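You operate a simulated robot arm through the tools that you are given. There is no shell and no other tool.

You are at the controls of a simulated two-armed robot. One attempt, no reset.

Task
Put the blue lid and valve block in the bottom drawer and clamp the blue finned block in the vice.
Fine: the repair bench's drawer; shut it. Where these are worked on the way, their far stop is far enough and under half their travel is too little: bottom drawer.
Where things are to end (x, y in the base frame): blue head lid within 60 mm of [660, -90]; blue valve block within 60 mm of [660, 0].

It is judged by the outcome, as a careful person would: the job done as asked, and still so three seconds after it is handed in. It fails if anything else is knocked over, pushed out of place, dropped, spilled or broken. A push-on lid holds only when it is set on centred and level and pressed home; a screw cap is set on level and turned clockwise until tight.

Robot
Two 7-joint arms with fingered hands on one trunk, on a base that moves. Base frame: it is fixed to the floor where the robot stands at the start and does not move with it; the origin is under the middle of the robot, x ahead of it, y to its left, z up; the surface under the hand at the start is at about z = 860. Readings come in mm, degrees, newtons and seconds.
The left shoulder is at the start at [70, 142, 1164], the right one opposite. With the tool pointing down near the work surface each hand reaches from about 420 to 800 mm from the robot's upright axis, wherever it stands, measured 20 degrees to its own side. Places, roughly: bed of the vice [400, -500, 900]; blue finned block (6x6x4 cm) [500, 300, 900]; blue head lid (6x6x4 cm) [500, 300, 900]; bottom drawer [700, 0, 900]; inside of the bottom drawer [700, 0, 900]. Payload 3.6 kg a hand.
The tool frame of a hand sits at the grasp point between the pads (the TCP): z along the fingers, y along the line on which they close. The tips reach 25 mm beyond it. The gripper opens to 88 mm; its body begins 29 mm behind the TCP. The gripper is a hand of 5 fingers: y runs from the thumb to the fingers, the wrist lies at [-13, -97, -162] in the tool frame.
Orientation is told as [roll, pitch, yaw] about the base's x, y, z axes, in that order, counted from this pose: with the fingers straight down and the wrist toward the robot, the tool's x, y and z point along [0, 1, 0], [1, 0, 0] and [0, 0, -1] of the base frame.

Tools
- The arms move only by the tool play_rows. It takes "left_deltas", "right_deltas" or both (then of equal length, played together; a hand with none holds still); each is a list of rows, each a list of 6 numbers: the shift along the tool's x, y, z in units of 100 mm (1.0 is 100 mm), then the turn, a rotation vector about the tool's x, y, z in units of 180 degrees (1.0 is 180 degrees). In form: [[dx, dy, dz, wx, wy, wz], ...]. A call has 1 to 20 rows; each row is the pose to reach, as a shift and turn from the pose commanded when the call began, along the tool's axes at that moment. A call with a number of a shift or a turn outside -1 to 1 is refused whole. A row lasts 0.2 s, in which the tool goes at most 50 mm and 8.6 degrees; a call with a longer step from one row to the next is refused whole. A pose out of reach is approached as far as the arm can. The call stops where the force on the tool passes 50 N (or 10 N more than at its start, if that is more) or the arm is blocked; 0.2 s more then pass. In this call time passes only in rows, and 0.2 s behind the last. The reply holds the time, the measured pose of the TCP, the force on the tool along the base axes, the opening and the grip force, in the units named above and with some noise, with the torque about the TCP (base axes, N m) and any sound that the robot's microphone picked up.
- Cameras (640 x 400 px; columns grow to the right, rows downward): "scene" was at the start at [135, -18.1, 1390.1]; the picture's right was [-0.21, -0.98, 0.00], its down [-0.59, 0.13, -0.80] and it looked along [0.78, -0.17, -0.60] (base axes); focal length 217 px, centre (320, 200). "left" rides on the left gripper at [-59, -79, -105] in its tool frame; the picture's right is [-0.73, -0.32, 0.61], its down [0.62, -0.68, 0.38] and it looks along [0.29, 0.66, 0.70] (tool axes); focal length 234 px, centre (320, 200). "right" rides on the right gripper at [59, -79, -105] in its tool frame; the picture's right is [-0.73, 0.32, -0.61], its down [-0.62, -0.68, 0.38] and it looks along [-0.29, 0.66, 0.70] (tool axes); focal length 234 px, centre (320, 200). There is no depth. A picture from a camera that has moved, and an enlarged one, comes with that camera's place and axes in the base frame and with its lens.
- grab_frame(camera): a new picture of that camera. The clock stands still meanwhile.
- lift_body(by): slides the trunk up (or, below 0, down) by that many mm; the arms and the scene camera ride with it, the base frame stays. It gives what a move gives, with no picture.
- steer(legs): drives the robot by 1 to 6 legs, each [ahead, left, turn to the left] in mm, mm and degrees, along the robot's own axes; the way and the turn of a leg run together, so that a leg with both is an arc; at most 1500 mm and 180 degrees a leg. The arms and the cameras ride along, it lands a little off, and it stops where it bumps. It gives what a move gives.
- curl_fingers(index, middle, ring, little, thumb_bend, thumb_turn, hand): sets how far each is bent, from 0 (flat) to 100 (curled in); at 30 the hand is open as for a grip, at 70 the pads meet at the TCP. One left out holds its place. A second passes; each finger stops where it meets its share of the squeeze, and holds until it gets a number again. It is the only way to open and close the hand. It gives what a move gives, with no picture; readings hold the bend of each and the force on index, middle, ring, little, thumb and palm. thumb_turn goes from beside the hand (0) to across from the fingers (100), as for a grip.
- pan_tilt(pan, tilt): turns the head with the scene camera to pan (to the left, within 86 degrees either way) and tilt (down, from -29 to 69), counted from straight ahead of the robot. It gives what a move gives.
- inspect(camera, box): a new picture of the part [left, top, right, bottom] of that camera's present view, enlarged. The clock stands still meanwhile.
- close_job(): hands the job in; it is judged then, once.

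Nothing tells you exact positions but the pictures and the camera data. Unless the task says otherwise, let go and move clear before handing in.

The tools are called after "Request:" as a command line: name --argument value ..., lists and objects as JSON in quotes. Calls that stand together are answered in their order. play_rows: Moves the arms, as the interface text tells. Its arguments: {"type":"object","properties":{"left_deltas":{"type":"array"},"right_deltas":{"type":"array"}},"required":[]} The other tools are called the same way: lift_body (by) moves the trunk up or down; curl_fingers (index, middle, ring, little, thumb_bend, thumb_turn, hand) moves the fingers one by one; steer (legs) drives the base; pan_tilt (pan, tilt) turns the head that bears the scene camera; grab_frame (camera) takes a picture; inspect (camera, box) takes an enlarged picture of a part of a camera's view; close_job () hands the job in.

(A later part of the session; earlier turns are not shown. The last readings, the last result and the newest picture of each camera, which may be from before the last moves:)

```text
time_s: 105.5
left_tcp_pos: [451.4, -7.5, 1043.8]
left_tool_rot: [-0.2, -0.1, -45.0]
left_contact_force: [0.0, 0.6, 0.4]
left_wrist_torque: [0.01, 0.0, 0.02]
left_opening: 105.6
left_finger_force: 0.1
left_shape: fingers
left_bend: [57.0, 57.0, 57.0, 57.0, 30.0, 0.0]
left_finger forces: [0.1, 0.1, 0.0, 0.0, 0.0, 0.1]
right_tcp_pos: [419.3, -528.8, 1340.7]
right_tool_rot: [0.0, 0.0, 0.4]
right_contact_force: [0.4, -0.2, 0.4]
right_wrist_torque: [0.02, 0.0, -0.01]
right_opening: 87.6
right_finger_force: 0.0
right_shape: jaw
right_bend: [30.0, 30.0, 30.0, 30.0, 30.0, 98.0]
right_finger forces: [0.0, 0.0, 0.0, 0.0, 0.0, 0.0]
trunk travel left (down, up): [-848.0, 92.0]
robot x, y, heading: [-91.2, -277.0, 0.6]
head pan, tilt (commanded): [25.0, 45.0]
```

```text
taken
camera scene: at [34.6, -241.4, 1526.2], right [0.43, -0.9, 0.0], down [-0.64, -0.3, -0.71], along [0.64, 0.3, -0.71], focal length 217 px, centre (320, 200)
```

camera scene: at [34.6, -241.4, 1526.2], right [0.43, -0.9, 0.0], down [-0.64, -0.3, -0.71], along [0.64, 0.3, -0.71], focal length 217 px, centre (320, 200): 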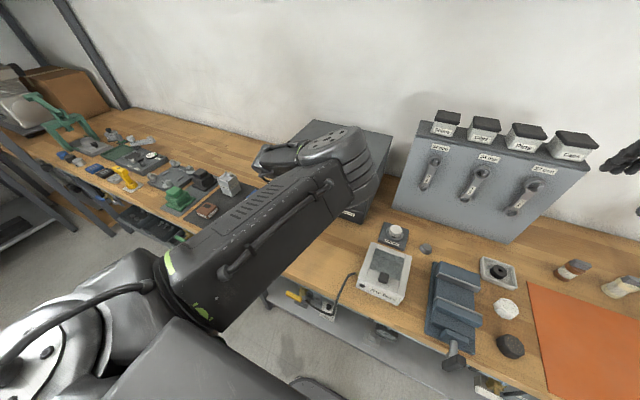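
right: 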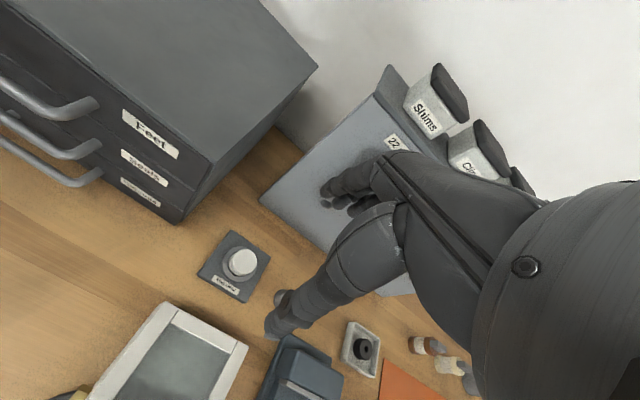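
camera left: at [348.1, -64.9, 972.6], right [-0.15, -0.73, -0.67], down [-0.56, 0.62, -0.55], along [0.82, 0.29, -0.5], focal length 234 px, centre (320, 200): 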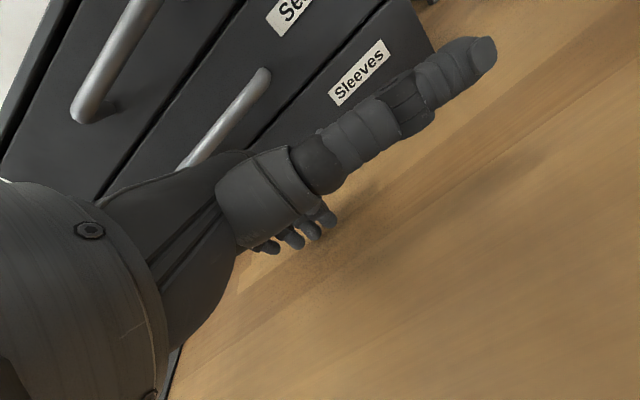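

Request:
play_rows --left_deltas '[[0, 0, 0, 0, 0, 0.042], [0, 0, 0, 0, 0, 0.084], [0, 0, 0, 0, 0, 0.126], [0, 0, 0, 0, 0, 0.168], [0, 0, 0, 0, 0, 0.21], [0, 0, 0, 0, 0, 0.25]]'

Request:
curl_fingers --hand "left" --index 30 --middle 30 --ring 5 --little 5 --thumb_bend 30 --thumb_turn 98

Request:
grab_frame --camera "scene"

Request:
grab_frame --camera "left"

```text
time_s: 106.9
left_tcp_pos: [450.4, -6.0, 1042.5]
left_tool_rot: [-0.1, -0.2, -90.2]
left_contact_force: [0.7, -0.1, -0.4]
left_wrist_torque: [0.02, -0.01, -0.02]
left_opening: 106.2
left_finger_force: 0.2
left_shape: fingers
left_bend: [57.0, 57.0, 57.0, 57.0, 30.0, 0.0]
left_finger forces: [0.1, 0.0, 0.0, 0.0, 0.1, 0.1]
right_tcp_pos: [418.5, -527.8, 1342.9]
right_tool_rot: [0.0, 0.0, 0.4]
right_contact_force: [-0.6, -0.6, 0.6]
right_wrist_torque: [-0.01, 0.02, 0.0]
right_opening: 87.5
right_finger_force: 0.1
right_shape: jaw
right_bend: [30.0, 30.0, 30.0, 30.0, 30.0, 98.0]
right_finger forces: [0.0, 0.1, 0.0, 0.0, 0.0, 0.0]
trunk travel left (down, up): [-848.0, 92.0]
robot x, y, heading: [-87.6, -275.4, 0.3]
head pan, tilt (commanded): [25.0, 45.0]
```

```text
time_s: 107.9
left_tcp_pos: [452.0, -6.4, 1042.3]
left_tool_rot: [-0.1, -0.2, -90.2]
left_contact_force: [0.2, 0.1, -0.3]
left_wrist_torque: [-0.01, 0.0, 0.0]
left_opening: 85.0
left_finger_force: 0.1
left_shape: fingers
left_bend: [30.0, 30.0, 5.0, 5.0, 30.0, 95.0]
left_finger forces: [0.1, 0.1, 0.0, 0.0, 0.1, 0.0]
right_tcp_pos: [419.9, -527.8, 1341.7]
right_tool_rot: [0.0, 0.1, 0.4]
right_contact_force: [-0.4, 0.5, -1.3]
right_wrist_torque: [0.01, 0.0, -0.02]
right_opening: 87.6
right_finger_force: 0.2
right_shape: jaw
right_bend: [30.0, 30.0, 30.0, 30.0, 30.0, 98.0]
right_finger forces: [0.0, 0.0, 0.0, 0.0, 0.0, 0.0]
trunk travel left (down, up): [-848.0, 92.0]
robot x, y, heading: [-88.2, -277.6, 0.5]
head pan, tilt (commanded): [25.0, 45.0]
```

```text
taken
camera scene: at [34.5, -241.3, 1526.2], right [0.43, -0.9, 0.0], down [-0.64, -0.3, -0.71], along [0.64, 0.3, -0.71], focal length 217 px, centre (320, 200)
```

scene: 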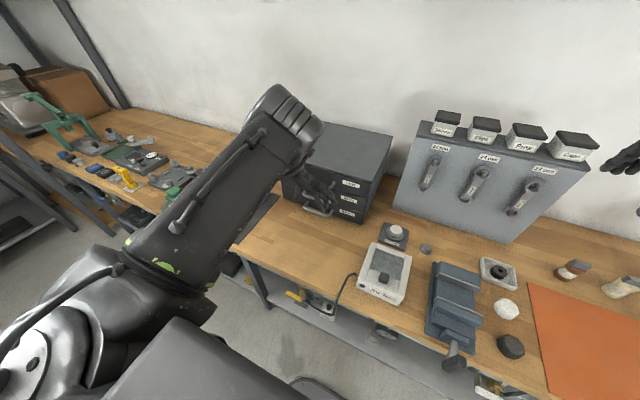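

```text
taken
camera left: at [392.6, 73.1, 1146.6], right [-0.73, 0.32, -0.61], down [0.62, 0.68, -0.39], along [0.29, -0.66, -0.69], focal length 234 px, centre (320, 200)
```

left: 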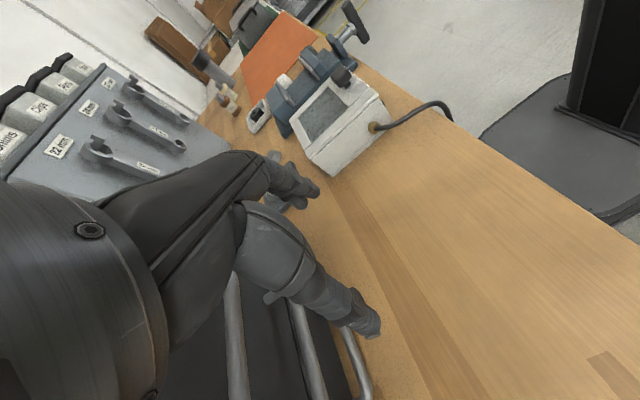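

Yaw −90° works well. I'll drive left and forward to bring the hand over the finned block.

Request:
steer --legs '[[0, 290, 0], [55, 0, 0]]'

Request:
grab_frame --camera "left"

Request:
grab_frame --camera "scene"

```text
time_s: 110.4
left_tcp_pos: [500.1, 274.1, 1046.6]
left_tool_rot: [0.4, 0.0, -90.6]
left_contact_force: [-0.3, -0.3, 0.5]
left_wrist_torque: [0.02, -0.04, 0.04]
left_opening: 84.7
left_finger_force: 0.1
left_shape: fingers
left_bend: [30.0, 30.0, 5.0, 5.0, 30.0, 96.0]
left_finger forces: [0.0, 0.1, 0.0, 0.1, 0.1, 0.0]
right_tcp_pos: [461.4, -247.1, 1345.8]
right_tool_rot: [0.1, -0.4, -0.1]
right_contact_force: [-0.4, 0.1, 0.6]
right_wrist_torque: [0.0, -0.02, 0.01]
right_opening: 87.7
right_finger_force: 0.2
right_shape: jaw
right_bend: [30.0, 30.0, 30.0, 30.0, 30.0, 98.0]
right_finger forces: [0.0, 0.0, 0.0, 0.0, 0.0, 0.0]
trunk travel left (down, up): [-848.0, 92.0]
robot x, y, heading: [-35.8, 5.9, 0.0]
head pan, tilt (commanded): [25.0, 45.0]
```

```text
taken
camera left: at [441.2, 354.2, 1150.6], right [-0.72, 0.33, -0.61], down [0.63, 0.67, -0.38], along [0.29, -0.66, -0.69], focal length 234 px, centre (320, 200)
```

left: 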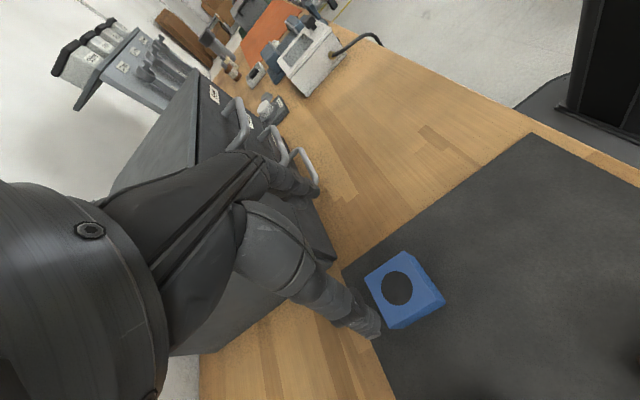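

```text
taken
camera scene: at [77.8, 42.4, 1527.2], right [0.42, -0.91, 0.0], down [-0.64, -0.3, -0.71], along [0.65, 0.3, -0.7], focal length 217 px, centre (320, 200)
```

scene: 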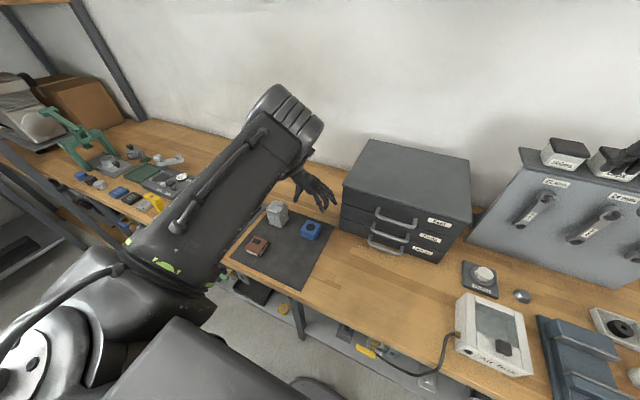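

Request:
inspect --camera "left" --box '[330, 235, 470, 345]'

```text
3.64 times, centred on (400, 290) of left
camera zoom: at [441.2, 354.2, 1150.6], right [-0.72, 0.33, -0.61], down [0.63, 0.67, -0.38], along [0.29, -0.66, -0.69], focal length 852 px, centre (29, -127)
```

zoom: 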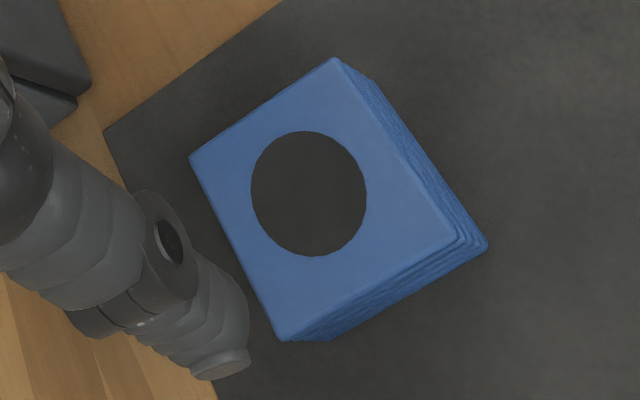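

The finned block's top is centred at about (512, 281) and squared. I'll align, then lower with the trunk.

Request:
play_rows --left_deltas '[[0.05, -0.03, 0, 0, 0, 0], [0.09, -0.058, 0, -0.001, -0.001, 0]]'

Request:
lift_body --by -110

Request:
inspect --camera "left" --box '[200, 150, 520, 350]'

```text
time_s: 111.0
left_tcp_pos: [513.2, 280.7, 1044.9]
left_tool_rot: [0.0, -0.4, -90.5]
left_contact_force: [0.2, 0.0, 0.7]
left_wrist_torque: [0.0, -0.05, 0.01]
left_opening: 84.7
left_finger_force: 0.0
left_shape: fingers
left_bend: [30.0, 30.0, 5.0, 5.0, 30.0, 96.0]
left_finger forces: [0.0, 0.0, 0.1, 0.0, 0.0, 0.1]
right_tcp_pos: [466.6, -247.4, 1342.6]
right_tool_rot: [0.0, -0.3, -0.1]
right_contact_force: [-0.9, -0.7, 0.2]
right_wrist_torque: [0.01, 0.03, -0.02]
right_opening: 88.0
right_finger_force: 0.2
right_shape: jaw
right_bend: [30.0, 30.0, 30.0, 30.0, 30.0, 98.0]
right_finger forces: [0.1, 0.0, 0.0, 0.0, 0.1, 0.0]
trunk travel left (down, up): [-848.0, 92.0]
robot x, y, heading: [-35.3, 9.0, -0.4]
head pan, tilt (commanded): [25.0, 45.0]
```

```text
time_s: 112.4
left_tcp_pos: [516.7, 280.5, 933.5]
left_tool_rot: [-0.1, -0.4, -90.5]
left_contact_force: [1.2, 1.1, 0.0]
left_wrist_torque: [0.01, -0.01, -0.01]
left_opening: 84.8
left_finger_force: 0.1
left_shape: fingers
left_bend: [30.0, 30.0, 5.0, 5.0, 30.0, 96.0]
left_finger forces: [0.0, 0.0, 0.0, 0.1, 0.0, 0.0]
right_tcp_pos: [470.9, -246.1, 1232.1]
right_tool_rot: [0.0, 0.0, -0.1]
right_contact_force: [0.4, -0.2, 0.0]
right_wrist_torque: [0.01, 0.01, 0.04]
right_opening: 87.6
right_finger_force: 0.0
right_shape: jaw
right_bend: [30.0, 30.0, 30.0, 30.0, 30.0, 98.0]
right_finger forces: [0.0, 0.0, 0.1, 0.0, 0.1, 0.1]
trunk travel left (down, up): [-738.0, 202.0]
robot x, y, heading: [-32.7, 12.4, -0.2]
head pan, tilt (commanded): [25.0, 45.0]
```

```text
2.00 times, centred on (360, 250) of left
camera zoom: at [458.7, 361.4, 1036.6], right [-0.73, 0.33, -0.61], down [0.63, 0.67, -0.39], along [0.28, -0.66, -0.69], focal length 468 px, centre (240, 100)
```

zoom: 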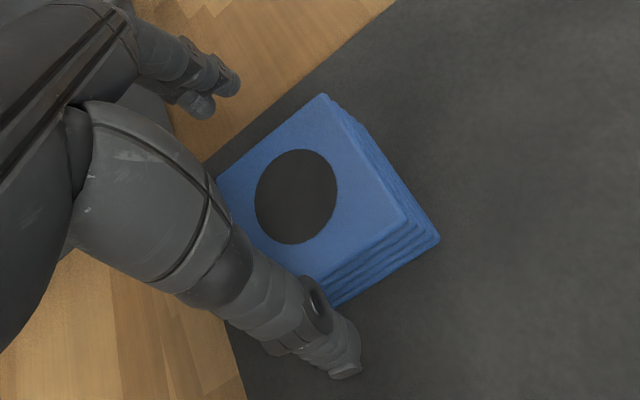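

The base settled forward a few millimetres; I'll correct x and check again before descending.

Request:
play_rows --left_deltas '[[-0.04, 0, 0, 0, 0, 0], [-0.08, 0.015, 0, 0, 0.002, -0.002]]'

Request:
inspect --camera "left" --box '[200, 150, 520, 350]'

```text
time_s: 113.0
left_tcp_pos: [508.7, 278.0, 932.7]
left_tool_rot: [0.1, -0.3, -90.2]
left_contact_force: [-0.6, 0.2, -0.5]
left_wrist_torque: [-0.01, -0.03, -0.03]
left_opening: 84.8
left_finger_force: 0.1
left_shape: fingers
left_bend: [30.0, 30.0, 5.0, 5.0, 30.0, 96.0]
left_finger forces: [0.0, 0.0, 0.1, 0.0, 0.0, 0.1]
right_tcp_pos: [470.3, -246.6, 1231.0]
right_tool_rot: [0.1, 0.0, -0.1]
right_contact_force: [0.6, -0.4, 0.4]
right_wrist_torque: [0.0, -0.01, -0.01]
right_opening: 87.9
right_finger_force: 0.0
right_shape: jaw
right_bend: [30.0, 30.0, 30.0, 30.0, 30.0, 98.0]
right_finger forces: [0.1, 0.0, 0.0, 0.1, 0.1, 0.0]
trunk travel left (down, up): [-738.0, 202.0]
robot x, y, heading: [-36.8, 10.2, -0.2]
head pan, tilt (commanded): [25.0, 45.0]
```

```text
2.00 times, centred on (360, 250) of left
camera zoom: at [449.5, 358.2, 1036.3], right [-0.72, 0.32, -0.61], down [0.63, 0.68, -0.39], along [0.29, -0.66, -0.69], focal length 468 px, centre (240, 100)
```

zoom: 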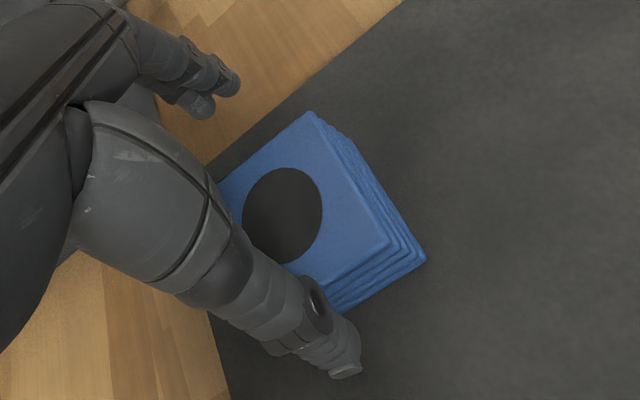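

Request:
play_rows --left_deltas '[[0, -0.02, 0.1, 0, 0, 0], [0, -0.025, 0.2, 0, 0, 0], [0, -0.025, 0.27, 0, 0, 0]]'

Request:
curl_fingers --hand "left" --index 44 --middle 44 --thumb_bend 43

Request:
inspect --camera "left" --box '[200, 150, 520, 350]'

```text
time_s: 113.8
left_tcp_pos: [511.3, 280.1, 905.9]
left_tool_rot: [0.2, -0.3, -90.2]
left_contact_force: [-0.2, -0.3, 0.9]
left_wrist_torque: [0.01, 0.0, 0.0]
left_opening: 84.7
left_finger_force: 0.0
left_shape: fingers
left_bend: [30.0, 30.0, 5.0, 5.0, 30.0, 96.0]
left_finger forces: [0.0, 0.0, 0.0, 0.1, 0.1, 0.1]
right_tcp_pos: [470.8, -246.3, 1231.3]
right_tool_rot: [0.0, 0.0, -0.1]
right_contact_force: [0.8, 0.5, 0.3]
right_wrist_torque: [0.02, 0.0, 0.01]
right_opening: 87.5
right_finger_force: 0.1
right_shape: jaw
right_bend: [30.0, 30.0, 30.0, 30.0, 30.0, 98.0]
right_finger forces: [0.1, 0.0, 0.0, 0.1, 0.1, 0.0]
trunk travel left (down, up): [-738.0, 202.0]
robot x, y, heading: [-32.9, 8.5, -0.1]
head pan, tilt (commanded): [25.0, 45.0]
```

```text
time_s: 114.8
left_tcp_pos: [510.1, 280.8, 905.5]
left_tool_rot: [0.2, -0.4, -90.2]
left_contact_force: [-0.5, -0.7, -0.1]
left_wrist_torque: [0.03, -0.02, 0.02]
left_opening: 57.9
left_finger_force: 0.4
left_shape: fingers
left_bend: [43.0, 44.0, 5.0, 5.0, 42.0, 97.0]
left_finger forces: [0.9, 0.0, 0.0, 0.0, 0.2, 0.0]
right_tcp_pos: [469.8, -246.2, 1230.8]
right_tool_rot: [0.0, -0.1, -0.1]
right_contact_force: [-0.8, 0.1, 0.2]
right_wrist_torque: [-0.01, 0.0, 0.01]
right_opening: 87.7
right_finger_force: 0.0
right_shape: jaw
right_bend: [30.0, 30.0, 30.0, 30.0, 30.0, 98.0]
right_finger forces: [0.0, 0.0, 0.1, 0.0, 0.1, 0.0]
trunk travel left (down, up): [-738.0, 202.0]
robot x, y, heading: [-38.5, 5.6, 0.0]
head pan, tilt (commanded): [25.0, 45.0]
```

```text
2.00 times, centred on (360, 250) of left
camera zoom: at [451.2, 360.2, 1009.5], right [-0.72, 0.32, -0.61], down [0.63, 0.68, -0.39], along [0.29, -0.66, -0.69], focal length 468 px, centre (240, 100)
```

zoom: 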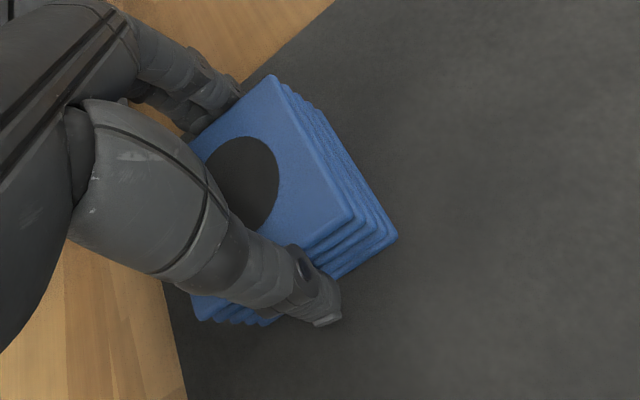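

Balanced light contact. I'll squeeze and lift a little to check.

Request:
curl_fingers --hand "left" --index 60 --middle 60 --thumb_bend 60

Request:
play_rows --left_deltas '[[0, 0.0, -0.04, 0, 0, 0], [0, 0.0, -0.08, 0, 0, 0], [0, 0, -0.12, 0, 0, 0], [0, 0, -0.16, 0, 0, 0]]'

Request:
inspect --camera "left" --box '[200, 150, 520, 350]'

```text
time_s: 115.8
left_tcp_pos: [509.0, 280.5, 906.8]
left_tool_rot: [0.2, -0.2, -90.2]
left_contact_force: [-0.1, -2.1, 1.1]
left_wrist_torque: [-0.24, 0.03, -0.02]
left_opening: 51.9
left_finger_force: 14.4
left_shape: fingers
left_bend: [48.0, 51.0, 5.0, 5.0, 45.0, 98.0]
left_finger forces: [8.3, 7.1, 0.0, 0.0, 12.8, 0.1]
right_tcp_pos: [471.4, -247.7, 1230.6]
right_tool_rot: [0.1, -0.1, -0.1]
right_contact_force: [-0.3, -0.2, 0.6]
right_wrist_torque: [0.0, -0.01, 0.03]
right_opening: 87.7
right_finger_force: 0.1
right_shape: jaw
right_bend: [30.0, 30.0, 30.0, 30.0, 30.0, 98.0]
right_finger forces: [0.0, 0.0, 0.0, 0.0, 0.0, 0.0]
trunk travel left (down, up): [-738.0, 202.0]
robot x, y, heading: [-40.9, 12.3, -0.3]
head pan, tilt (commanded): [25.0, 45.0]
```

```text
time_s: 116.8
left_tcp_pos: [509.6, 281.5, 921.1]
left_tool_rot: [0.0, -0.3, -90.2]
left_contact_force: [0.0, 0.6, -1.3]
left_wrist_torque: [0.02, -0.01, 0.01]
left_opening: 52.1
left_finger_force: 14.2
left_shape: fingers
left_bend: [49.0, 52.0, 5.0, 5.0, 45.0, 98.0]
left_finger forces: [7.6, 6.2, 0.0, 0.1, 14.1, 0.0]
right_tcp_pos: [471.0, -246.5, 1231.6]
right_tool_rot: [0.0, 0.0, -0.1]
right_contact_force: [-0.9, -0.7, -0.1]
right_wrist_torque: [0.0, -0.01, -0.01]
right_opening: 87.6
right_finger_force: 0.1
right_shape: jaw
right_bend: [30.0, 30.0, 30.0, 30.0, 30.0, 98.0]
right_finger forces: [0.0, 0.0, 0.0, 0.1, 0.0, 0.0]
trunk travel left (down, up): [-738.0, 202.0]
robot x, y, heading: [-42.6, 10.3, -0.0]
head pan, tilt (commanded): [25.0, 45.0]
```

```text
2.00 times, centred on (360, 250) of left
camera zoom: at [450.2, 361.5, 1025.2], right [-0.72, 0.32, -0.61], down [0.63, 0.68, -0.39], along [0.29, -0.66, -0.69], focal length 468 px, centre (240, 100)
```

zoom: 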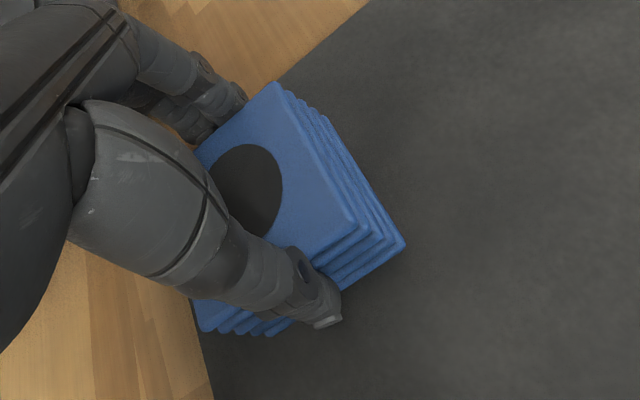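

The block is securely held. I'll raise the trunk, then drive back and right to the vice.

Request:
lift_body --by 110

Request:
steer --legs '[[-91, 0, 0], [0, -700, 0]]'

Request:
pan_tilt --pan 15 --tilt 50

Request:
grab_frame --camera "scene"

Request:
grab_frame --camera "left"

```text
time_s: 118.2
left_tcp_pos: [509.3, 282.4, 1030.4]
left_tool_rot: [0.2, -0.2, -90.2]
left_contact_force: [-0.8, -0.4, -1.8]
left_wrist_torque: [-0.03, -0.01, 0.02]
left_opening: 52.0
left_finger_force: 13.7
left_shape: fingers
left_bend: [49.0, 52.0, 5.0, 5.0, 45.0, 98.0]
left_finger forces: [7.5, 6.2, 0.0, 0.0, 14.1, 0.1]
right_tcp_pos: [471.9, -246.1, 1340.9]
right_tool_rot: [0.0, 0.1, -0.1]
right_contact_force: [-0.1, -0.2, 0.3]
right_wrist_torque: [0.0, -0.02, 0.0]
right_opening: 87.8
right_finger_force: 0.0
right_shape: jaw
right_bend: [30.0, 30.0, 30.0, 30.0, 30.0, 98.0]
right_finger forces: [0.0, 0.0, 0.1, 0.0, 0.1, 0.0]
trunk travel left (down, up): [-848.0, 92.0]
robot x, y, heading: [-35.6, 11.4, -0.3]
head pan, tilt (commanded): [25.0, 45.0]
```

```text
time_s: 122.8
left_tcp_pos: [419.8, -416.5, 1032.4]
left_tool_rot: [0.1, -0.4, -89.4]
left_contact_force: [0.1, -0.5, -1.5]
left_wrist_torque: [-0.02, 0.02, 0.0]
left_opening: 51.9
left_finger_force: 14.2
left_shape: fingers
left_bend: [49.0, 52.0, 5.0, 5.0, 45.0, 98.0]
left_finger forces: [7.4, 6.2, 0.0, 0.1, 14.0, 0.0]
right_tcp_pos: [387.3, -945.6, 1340.7]
right_tool_rot: [0.0, 0.0, 0.7]
right_contact_force: [0.3, 0.3, 0.3]
right_wrist_torque: [0.02, 0.0, 0.0]
right_opening: 87.9
right_finger_force: 0.1
right_shape: jaw
right_bend: [30.0, 30.0, 30.0, 30.0, 30.0, 98.0]
right_finger forces: [0.0, 0.0, 0.0, 0.0, 0.0, 0.1]
trunk travel left (down, up): [-848.0, 92.0]
robot x, y, heading: [-122.4, -699.7, 0.9]
head pan, tilt (commanded): [25.0, 45.0]
```

```text
time_s: 123.5
left_tcp_pos: [418.8, -418.0, 1032.5]
left_tool_rot: [0.1, -0.2, -89.4]
left_contact_force: [-0.5, -0.3, -1.3]
left_wrist_torque: [0.02, 0.01, 0.02]
left_opening: 52.0
left_finger_force: 14.3
left_shape: fingers
left_bend: [49.0, 52.0, 5.0, 5.0, 45.0, 98.0]
left_finger forces: [7.4, 6.3, 0.0, 0.0, 14.1, 0.0]
right_tcp_pos: [388.1, -946.1, 1340.9]
right_tool_rot: [0.1, 0.0, 0.7]
right_contact_force: [1.0, -1.2, -0.8]
right_wrist_torque: [0.0, -0.01, -0.01]
right_opening: 87.7
right_finger_force: 0.2
right_shape: jaw
right_bend: [30.0, 30.0, 30.0, 30.0, 30.0, 98.0]
right_finger forces: [0.0, 0.0, 0.1, 0.0, 0.0, 0.1]
trunk travel left (down, up): [-848.0, 92.0]
robot x, y, heading: [-121.9, -697.9, 0.6]
head pan, tilt (commanded): [15.0, 50.0]
```

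```text
taken
camera scene: at [2.1, -675.5, 1519.3], right [0.27, -0.96, 0.0], down [-0.74, -0.21, -0.64], along [0.62, 0.17, -0.77], focal length 217 px, centre (320, 200)
```

scene: 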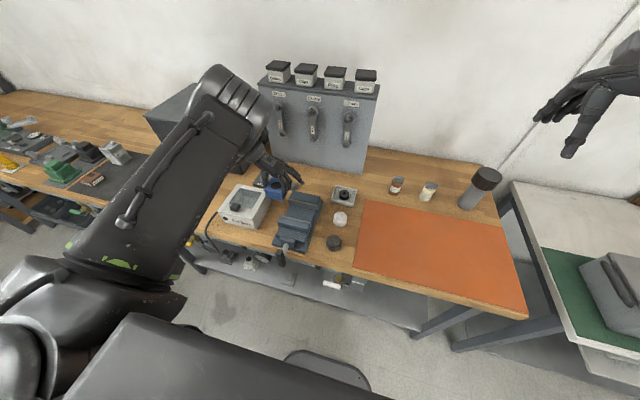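

```text
taken
camera left: at [359.2, -339.0, 1135.2], right [-0.73, 0.31, -0.61], down [0.62, 0.69, -0.39], along [0.3, -0.66, -0.69], focal length 234 px, centre (320, 200)
```

left: 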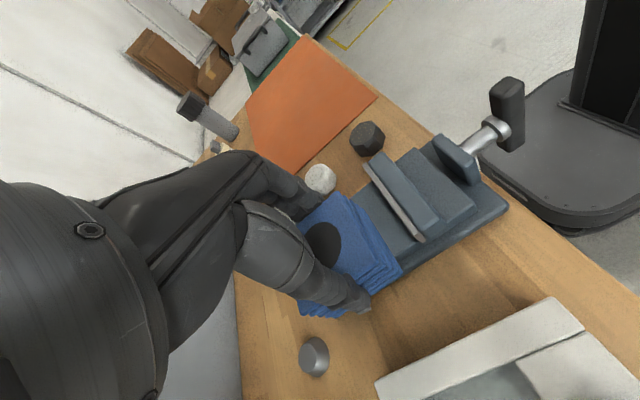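

Request:
inspect --camera "left" --box '[280, 60, 560, 300]'

Request:
inspect --camera "scene" --box '[250, 150, 360, 260]'

```text
1.67 times, centred on (420, 180) of left
camera zoom: at [359.2, -339.0, 1135.2], right [-0.73, 0.31, -0.61], down [0.62, 0.69, -0.39], along [0.3, -0.66, -0.69], focal length 390 px, centre (153, 233)
```

zoom: 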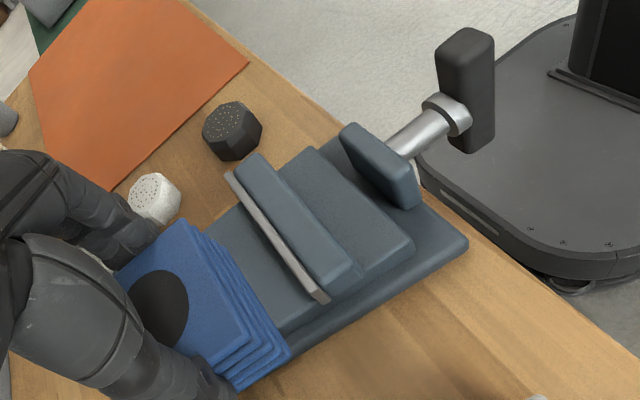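

```text
3.64 times, centred on (305, 205) of scene
camera zoom: at [2.1, -675.5, 1519.3], right [0.27, -0.96, 0.0], down [-0.74, -0.21, -0.64], along [0.62, 0.17, -0.77], focal length 789 px, centre (374, 182)
```

zoom: 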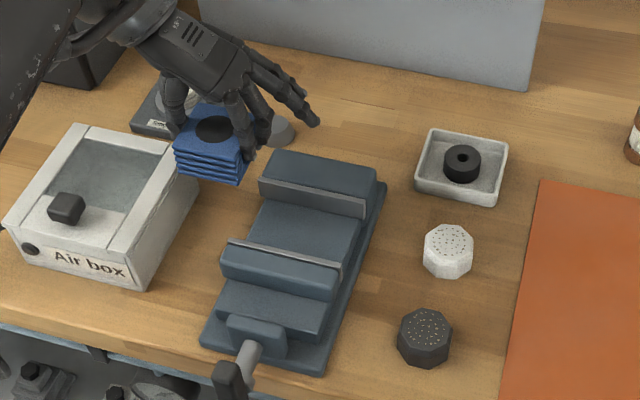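

Now I have the vice well triangulated. Fixed plate is at x≈457, moving plate at x≈377, jaw tops at z≈923, bed at about z 890, centre y≈−485. I'll drive right so the block is over the gap.

Request:
steer --legs '[[0, -67, 0]]'

Request:
grab_frame --camera "left"

Request:
inspect --camera "scene" --box '[220, 120, 340, 240]'

```text
time_s: 124.5
left_tcp_pos: [419.5, -478.6, 1030.4]
left_tool_rot: [0.1, -0.7, -89.5]
left_contact_force: [-0.2, 0.5, -1.4]
left_wrist_torque: [0.0, -0.02, 0.01]
left_opening: 52.1
left_finger_force: 13.7
left_shape: fingers
left_bend: [49.0, 52.0, 5.0, 5.0, 45.0, 98.0]
left_finger forces: [7.5, 6.2, 0.1, 0.1, 14.1, 0.0]
right_tcp_pos: [388.4, -1004.9, 1343.6]
right_tool_rot: [-0.3, 0.0, 0.7]
right_contact_force: [-0.5, 0.5, 0.4]
right_wrist_torque: [-0.04, 0.04, -0.01]
right_opening: 87.4
right_finger_force: 0.1
right_shape: jaw
right_bend: [30.0, 30.0, 30.0, 30.0, 30.0, 98.0]
right_finger forces: [0.0, 0.0, 0.0, 0.0, 0.1, 0.0]
trunk travel left (down, up): [-848.0, 92.0]
robot x, y, heading: [-123.5, -761.7, 0.2]
head pan, tilt (commanded): [15.0, 50.0]
```

```text
taken
camera left: at [359.8, -398.9, 1132.9], right [-0.73, 0.31, -0.61], down [0.62, 0.68, -0.39], along [0.3, -0.66, -0.69], focal length 234 px, centre (320, 200)
```

left: 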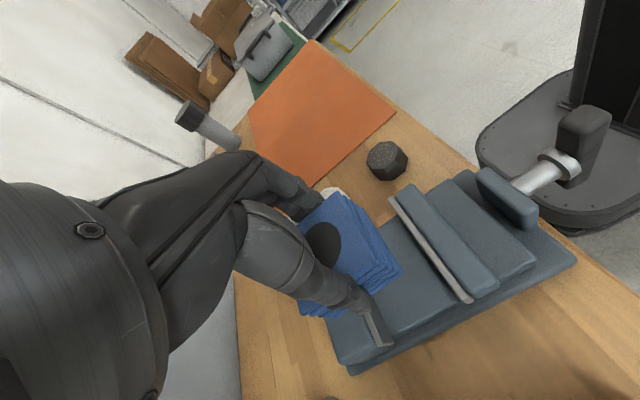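

```text
3.33 times, centred on (280, 180) of scene
camera zoom: at [2.8, -733.2, 1519.1], right [0.27, -0.96, 0.01], down [-0.74, -0.21, -0.64], along [0.62, 0.17, -0.77], focal length 724 px, centre (453, 267)
```

zoom: 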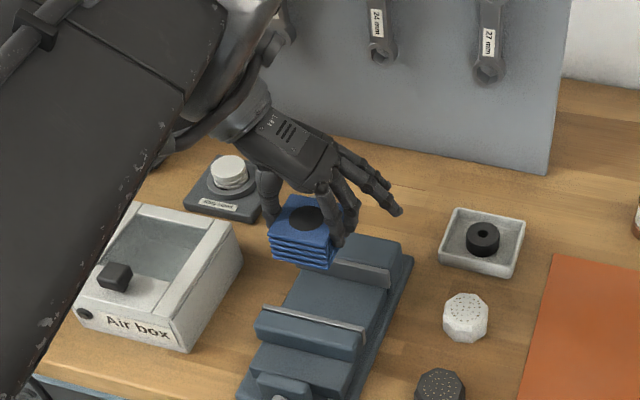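

Request:
play_rows --left_deltas '[[0, 0.05, 0, 0, 0, 0.004], [0, 0.11, 0, 0, 0.002, 0.008]]'

Request:
lift_body --by -50

Request:
inspect --camera "left" --box '[260, 150, 580, 350]'

Request:
inspect --camera "scene" --box '[220, 140, 340, 260]'

```text
time_s: 125.1
left_tcp_pos: [419.0, -493.5, 1031.0]
left_tool_rot: [0.4, -0.4, -90.8]
left_contact_force: [0.0, 0.3, -2.0]
left_wrist_torque: [-0.03, 0.02, -0.02]
left_opening: 51.8
left_finger_force: 14.1
left_shape: fingers
left_bend: [49.0, 52.0, 5.0, 5.0, 45.0, 98.0]
left_finger forces: [7.5, 6.2, 0.0, 0.1, 14.0, 0.1]
right_tcp_pos: [388.6, -1009.7, 1342.6]
right_tool_rot: [-0.1, -0.1, 0.7]
right_contact_force: [0.0, 0.1, 0.0]
right_wrist_torque: [-0.02, -0.04, 0.02]
right_opening: 87.9
right_finger_force: 0.0
right_shape: jaw
right_bend: [30.0, 30.0, 30.0, 30.0, 30.0, 98.0]
right_finger forces: [0.0, 0.0, 0.0, 0.1, 0.0, 0.0]
trunk travel left (down, up): [-848.0, 92.0]
robot x, y, heading: [-123.1, -765.7, 0.7]
head pan, tilt (commanded): [15.0, 50.0]
```

```text
time_s: 126.1
left_tcp_pos: [420.1, -497.1, 983.7]
left_tool_rot: [0.5, -0.3, -90.7]
left_contact_force: [0.3, -0.2, -1.8]
left_wrist_torque: [-0.01, 0.04, -0.01]
left_opening: 52.1
left_finger_force: 13.8
left_shape: fingers
left_bend: [49.0, 52.0, 5.0, 5.0, 45.0, 98.0]
left_finger forces: [7.6, 6.2, 0.0, 0.1, 14.1, 0.1]
right_tcp_pos: [387.7, -1013.0, 1292.6]
right_tool_rot: [-0.1, 0.0, 0.7]
right_contact_force: [0.3, -0.9, -0.5]
right_wrist_torque: [0.02, 0.03, -0.01]
right_opening: 87.7
right_finger_force: 0.0
right_shape: jaw
right_bend: [30.0, 30.0, 30.0, 30.0, 30.0, 98.0]
right_finger forces: [0.0, 0.0, 0.0, 0.0, 0.0, 0.1]
trunk travel left (down, up): [-798.0, 142.0]
robot x, y, heading: [-120.4, -766.6, 0.8]
head pan, tilt (commanded): [15.0, 50.0]
```

```text
2.00 times, centred on (420, 250) of left
camera zoom: at [360.9, -415.8, 1086.0], right [-0.72, 0.33, -0.62], down [0.64, 0.67, -0.38], along [0.29, -0.66, -0.69], focal length 468 px, centre (120, 100)
```

zoom: 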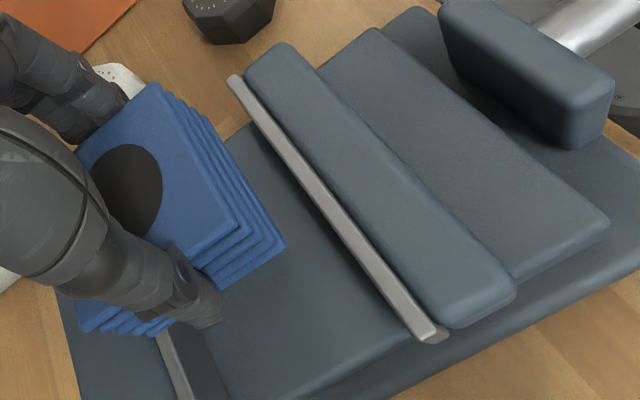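

```text
3.33 times, centred on (280, 200) of scene
camera zoom: at [2.4, -742.7, 1469.3], right [0.27, -0.96, 0.0], down [-0.74, -0.21, -0.64], along [0.62, 0.17, -0.77], focal length 724 px, centre (453, 200)
```

zoom: 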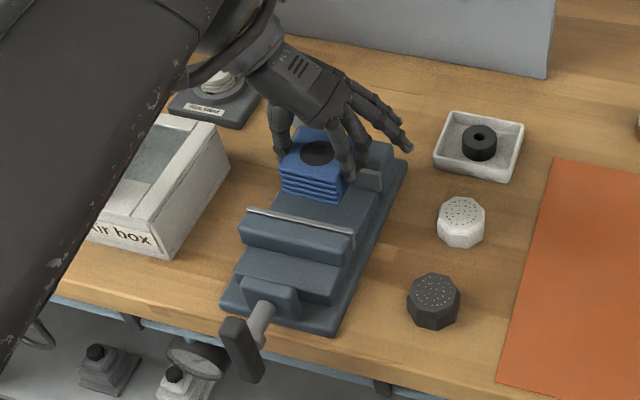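

Request:
play_rows --left_deltas '[[-0.01, -0.04, 0, 0, 0, 0], [-0.02, -0.085, 0, 0, 0, -0.003], [-0.02, -0.085, 0, 0, 0, -0.003]]'

Request:
inspect --camera "left" --box '[260, 150, 580, 350]'

```text
time_s: 126.9
left_tcp_pos: [418.0, -487.7, 982.9]
left_tool_rot: [0.5, -0.3, -90.3]
left_contact_force: [-0.2, -0.5, -1.9]
left_wrist_torque: [0.0, -0.02, 0.0]
left_opening: 52.1
left_finger_force: 13.9
left_shape: fingers
left_bend: [49.0, 52.0, 5.0, 5.0, 45.0, 98.0]
left_finger forces: [7.5, 6.1, 0.1, 0.0, 14.2, 0.1]
right_tcp_pos: [388.1, -1013.8, 1291.9]
right_tool_rot: [-0.1, 0.0, 0.8]
right_contact_force: [-0.5, -0.1, 0.3]
right_wrist_torque: [0.0, -0.01, 0.03]
right_opening: 87.8
right_finger_force: 0.0
right_shape: jaw
right_bend: [30.0, 30.0, 30.0, 30.0, 30.0, 98.0]
right_finger forces: [0.0, 0.1, 0.1, 0.1, 0.0, 0.0]
trunk travel left (down, up): [-798.0, 142.0]
robot x, y, heading: [-125.1, -764.8, 0.5]
head pan, tilt (commanded): [15.0, 50.0]
```

```text
2.00 times, centred on (420, 250) of left
camera zoom: at [358.5, -407.3, 1085.9], right [-0.72, 0.32, -0.62], down [0.63, 0.68, -0.38], along [0.29, -0.66, -0.69], focal length 468 px, centre (120, 100)
```

zoom: 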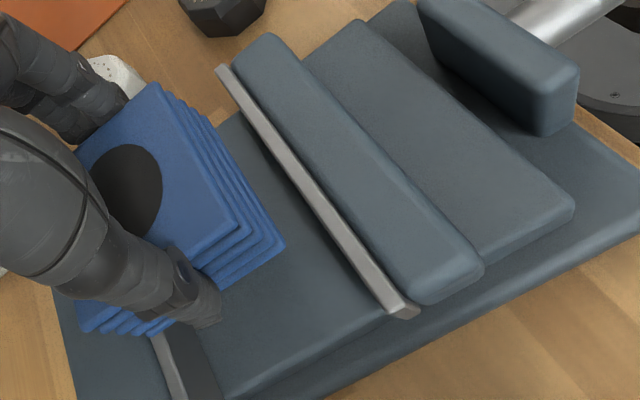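

Block is centred over the jaw gap. I'll lower in stages.

Request:
lift_body --by -34

Request:
inspect --camera "left" --box '[260, 150, 580, 350]'

Request:
inspect --camera "scene" --box '[230, 150, 330, 250]'

```text
time_s: 127.6
left_tcp_pos: [417.3, -486.4, 948.4]
left_tool_rot: [0.5, -0.3, -90.3]
left_contact_force: [-0.6, 0.5, -0.9]
left_wrist_torque: [-0.02, 0.01, -0.02]
left_opening: 51.9
left_finger_force: 13.9
left_shape: fingers
left_bend: [49.0, 52.0, 5.0, 5.0, 45.0, 98.0]
left_finger forces: [7.5, 6.3, 0.0, 0.1, 14.1, 0.0]
right_tcp_pos: [388.5, -1013.1, 1258.3]
right_tool_rot: [0.0, 0.0, 0.7]
right_contact_force: [-0.4, 0.7, 0.7]
right_wrist_torque: [-0.03, 0.0, 0.02]
right_opening: 87.7
right_finger_force: 0.1
right_shape: jaw
right_bend: [30.0, 30.0, 30.0, 30.0, 30.0, 98.0]
right_finger forces: [0.0, 0.0, 0.1, 0.0, 0.0, 0.1]
trunk travel left (down, up): [-764.0, 176.0]
robot x, y, heading: [-123.3, -766.2, 0.8]
head pan, tilt (commanded): [15.0, 50.0]
```

```text
2.00 times, centred on (420, 250) of left
camera zoom: at [358.4, -407.3, 1052.0], right [-0.72, 0.32, -0.62], down [0.63, 0.68, -0.38], along [0.29, -0.66, -0.69], focal length 468 px, centre (120, 100)
```

zoom: 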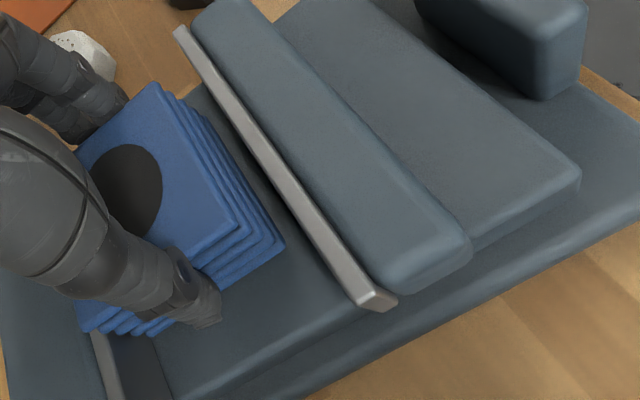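

```text
4.00 times, centred on (280, 200) of scene
camera zoom: at [2.5, -742.1, 1435.2], right [0.27, -0.96, 0.0], down [-0.74, -0.21, -0.64], along [0.62, 0.17, -0.77], focal length 868 px, centre (480, 200)
```

zoom: 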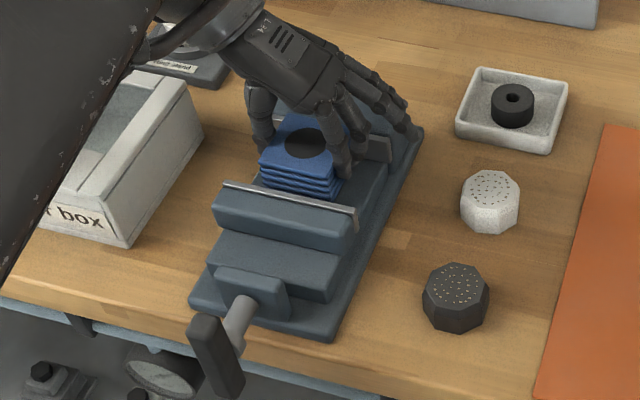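

It's going in cleanly between the jaws. Last millimetres with the arm, watching force.

Request:
play_rows --left_deltas '[[0, 0, 0.03, 0, 0, 0], [0, 0, 0.06, 0, 0, 0], [0, 0, 0.09, 0, 0, 0], [0, 0, 0.12, 0, 0, 0]]'

Request:
inspect --camera "left" --box '[260, 150, 580, 350]'

```text
time_s: 128.6
left_tcp_pos: [416.9, -487.6, 938.9]
left_tool_rot: [0.8, -0.4, -90.3]
left_contact_force: [1.7, 2.7, 18.0]
left_wrist_torque: [-0.07, -0.06, -0.01]
left_opening: 52.3
left_finger_force: 15.6
left_shape: fingers
left_bend: [50.0, 52.0, 5.0, 5.0, 45.0, 98.0]
left_finger forces: [6.3, 6.0, 0.1, 0.0, 18.6, 0.0]
right_tcp_pos: [384.7, -1013.7, 1259.8]
right_tool_rot: [0.2, 0.0, 0.6]
right_contact_force: [-0.1, 0.3, -0.5]
right_wrist_torque: [0.02, 0.0, 0.03]
right_opening: 88.0
right_finger_force: 0.1
right_shape: jaw
right_bend: [30.0, 30.0, 30.0, 30.0, 30.0, 98.0]
right_finger forces: [0.0, 0.0, 0.1, 0.0, 0.1, 0.1]
trunk travel left (down, up): [-764.0, 176.0]
robot x, y, heading: [-123.2, -762.2, 0.5]
head pan, tilt (commanded): [15.0, 50.0]
```

```text
2.00 times, centred on (420, 250) of left
camera zoom: at [357.3, -408.4, 1042.4], right [-0.72, 0.32, -0.62], down [0.63, 0.68, -0.38], along [0.3, -0.66, -0.69], focal length 468 px, centre (120, 100)
```

zoom: 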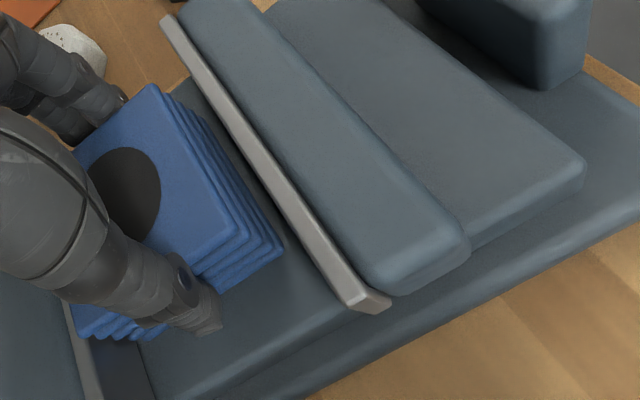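

The block is on the vice bed (18 N). I'll release, then raise straight up.

Request:
curl_fingers --hand "left" --index 30 --middle 30 --thumb_bend 30

Request:
lift_body --by 100

Request:
grab_frame --camera "left"

Request:
inspect --camera "scene" --box '[230, 150, 330, 250]'

```text
time_s: 129.6
left_tcp_pos: [419.0, -489.2, 936.9]
left_tool_rot: [0.5, -0.3, -90.2]
left_contact_force: [-0.8, 0.1, -0.3]
left_wrist_torque: [0.03, 0.01, 0.0]
left_opening: 84.4
left_finger_force: 0.0
left_shape: fingers
left_bend: [30.0, 30.0, 5.0, 5.0, 30.0, 96.0]
left_finger forces: [0.0, 0.1, 0.0, 0.0, 0.0, 0.1]
right_tcp_pos: [387.3, -1012.5, 1257.6]
right_tool_rot: [0.0, 0.1, 0.7]
right_contact_force: [0.8, 0.1, -0.1]
right_wrist_torque: [0.02, -0.01, -0.03]
right_opening: 87.8
right_finger_force: 0.0
right_shape: jaw
right_bend: [30.0, 30.0, 30.0, 30.0, 30.0, 98.0]
right_finger forces: [0.0, 0.1, 0.0, 0.0, 0.0, 0.0]
trunk travel left (down, up): [-764.0, 176.0]
robot x, y, heading: [-121.3, -763.9, 0.8]
head pan, tilt (commanded): [15.0, 50.0]
```

```text
time_s: 131.0
left_tcp_pos: [419.4, -488.7, 1036.5]
left_tool_rot: [0.6, -0.2, -90.2]
left_contact_force: [1.1, -0.6, -0.7]
left_wrist_torque: [-0.01, -0.01, -0.02]
left_opening: 84.7
left_finger_force: 0.2
left_shape: fingers
left_bend: [30.0, 30.0, 5.0, 5.0, 30.0, 96.0]
left_finger forces: [0.0, 0.1, 0.0, 0.1, 0.0, 0.1]
right_tcp_pos: [387.3, -1013.9, 1358.3]
right_tool_rot: [0.0, 0.0, 0.7]
right_contact_force: [-0.4, -0.3, 0.1]
right_wrist_torque: [0.0, -0.02, -0.02]
right_opening: 87.7
right_finger_force: 0.0
right_shape: jaw
right_bend: [30.0, 30.0, 30.0, 30.0, 30.0, 98.0]
right_finger forces: [0.0, 0.0, 0.0, 0.0, 0.0, 0.1]
trunk travel left (down, up): [-864.0, 76.0]
robot x, y, heading: [-121.1, -762.2, 0.7]
head pan, tilt (commanded): [15.0, 50.0]
```

```text
taken
camera left: at [359.1, -408.1, 1139.8], right [-0.72, 0.32, -0.62], down [0.63, 0.68, -0.38], along [0.29, -0.66, -0.69], focal length 234 px, centre (320, 200)
```

left: 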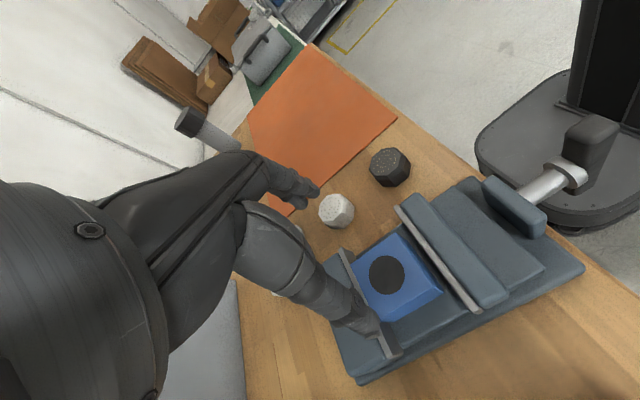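

```text
4.00 times, centred on (280, 200) of scene
camera zoom: at [2.6, -742.3, 1535.2], right [0.27, -0.96, 0.0], down [-0.74, -0.21, -0.64], along [0.62, 0.17, -0.77], focal length 868 px, centre (480, 200)
```

zoom: 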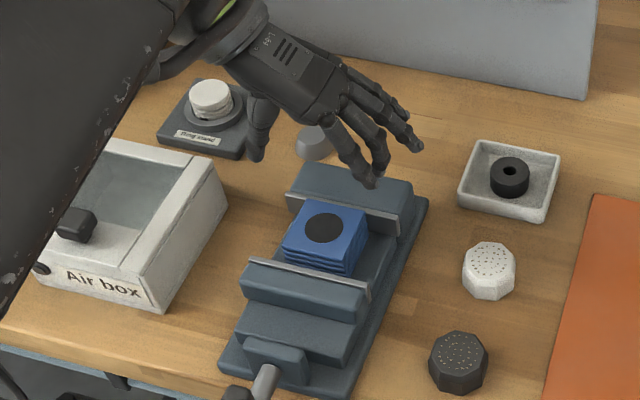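

The block stands between the jaws. Next is the T-handle: I'll use the right hand with index and middle extended forward, pushing the bar end round clockwise. First I'll drive back, then left, to position the right arm.

Request:
steer --legs '[[-248, 0, 0], [0, 440, 0]]'

Request:
pan_tilt --pan -15 --tilt 45

Request:
grab_frame --camera "scene"

```text
time_s: 135.1
left_tcp_pos: [180.2, -50.9, 1038.2]
left_tool_rot: [0.5, -0.2, -90.9]
left_contact_force: [0.6, 0.7, 0.6]
left_wrist_torque: [0.02, 0.0, 0.02]
left_opening: 84.5
left_finger_force: 0.0
left_shape: fingers
left_bend: [30.0, 30.0, 5.0, 5.0, 30.0, 96.0]
left_finger forces: [0.0, 0.0, 0.1, 0.0, 0.1, 0.0]
right_tcp_pos: [143.7, -575.9, 1357.5]
right_tool_rot: [0.2, 0.0, 0.1]
right_contact_force: [-0.2, -0.2, 0.2]
right_wrist_torque: [-0.03, -0.01, 0.03]
right_opening: 87.6
right_finger_force: 0.1
right_shape: jaw
right_bend: [30.0, 30.0, 30.0, 30.0, 30.0, 98.0]
right_finger forces: [0.1, 0.0, 0.0, 0.0, 0.1, 0.0]
trunk travel left (down, up): [-864.0, 76.0]
robot x, y, heading: [-368.2, -320.3, -0.1]
head pan, tilt (commanded): [15.0, 50.0]
```

```text
time_s: 136.0
left_tcp_pos: [179.7, -49.3, 1036.8]
left_tool_rot: [0.5, -0.3, -90.9]
left_contact_force: [0.1, 0.4, 0.4]
left_wrist_torque: [0.01, 0.0, -0.03]
left_opening: 84.9
left_finger_force: 0.1
left_shape: fingers
left_bend: [30.0, 30.0, 5.0, 5.0, 30.0, 96.0]
left_finger forces: [0.1, 0.0, 0.0, 0.0, 0.1, 0.1]
right_tcp_pos: [142.7, -574.0, 1358.1]
right_tool_rot: [-0.1, 0.0, 0.2]
right_contact_force: [0.8, 0.2, -1.1]
right_wrist_torque: [-0.02, 0.0, -0.04]
right_opening: 87.5
right_finger_force: 0.1
right_shape: jaw
right_bend: [30.0, 30.0, 30.0, 30.0, 30.0, 98.0]
right_finger forces: [0.1, 0.0, 0.0, 0.0, 0.0, 0.0]
trunk travel left (down, up): [-864.0, 76.0]
robot x, y, heading: [-360.0, -322.9, -0.1]
head pan, tilt (commanded): [-15.0, 45.0]
```

```text
taken
camera scene: at [-234.7, -339.5, 1542.2], right [-0.26, -0.97, 0.0], down [-0.68, 0.18, -0.71], along [0.68, -0.18, -0.71], focal length 217 px, centre (320, 200)
```

scene: 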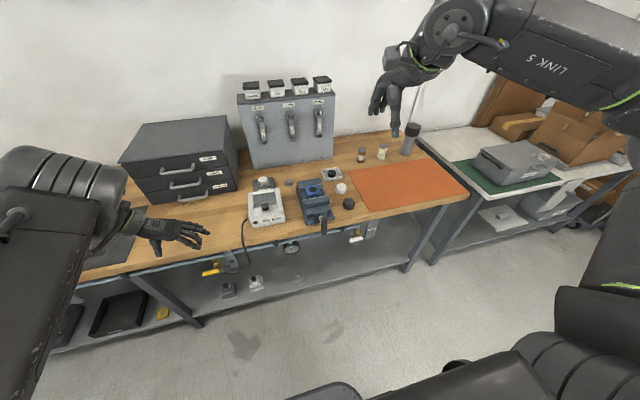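

Request:
inspect --camera "scene" --box '[285, 170, 365, 245]'

Request:
inspect --camera "scene" --box '[310, 205, 345, 240]'

```text
5.33 times, centred on (325, 208) of scene
camera zoom: at [-234.7, -339.5, 1542.2], right [-0.26, -0.97, 0.0], down [-0.68, 0.18, -0.71], along [0.68, -0.18, -0.71], focal length 1158 px, centre (293, 160)
```

zoom: 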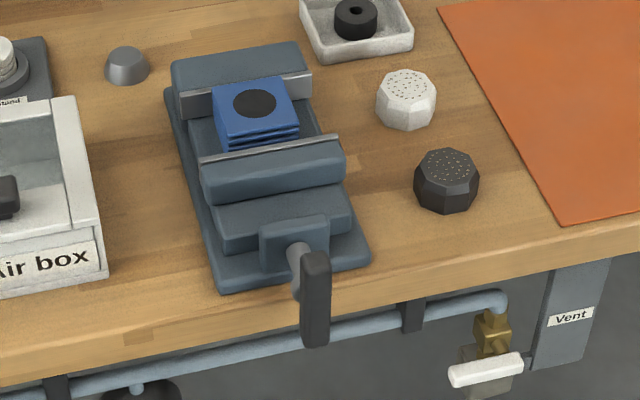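

```text
11.43 times, centred on (328, 222) of scene
camera zoom: at [-234.7, -339.5, 1542.2], right [-0.26, -0.97, 0.0], down [-0.68, 0.18, -0.71], along [0.68, -0.18, -0.71], focal length 2481 px, centre (234, -57)
```

zoom: 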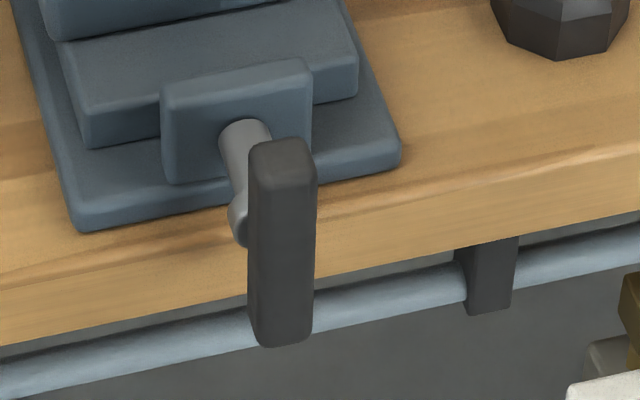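

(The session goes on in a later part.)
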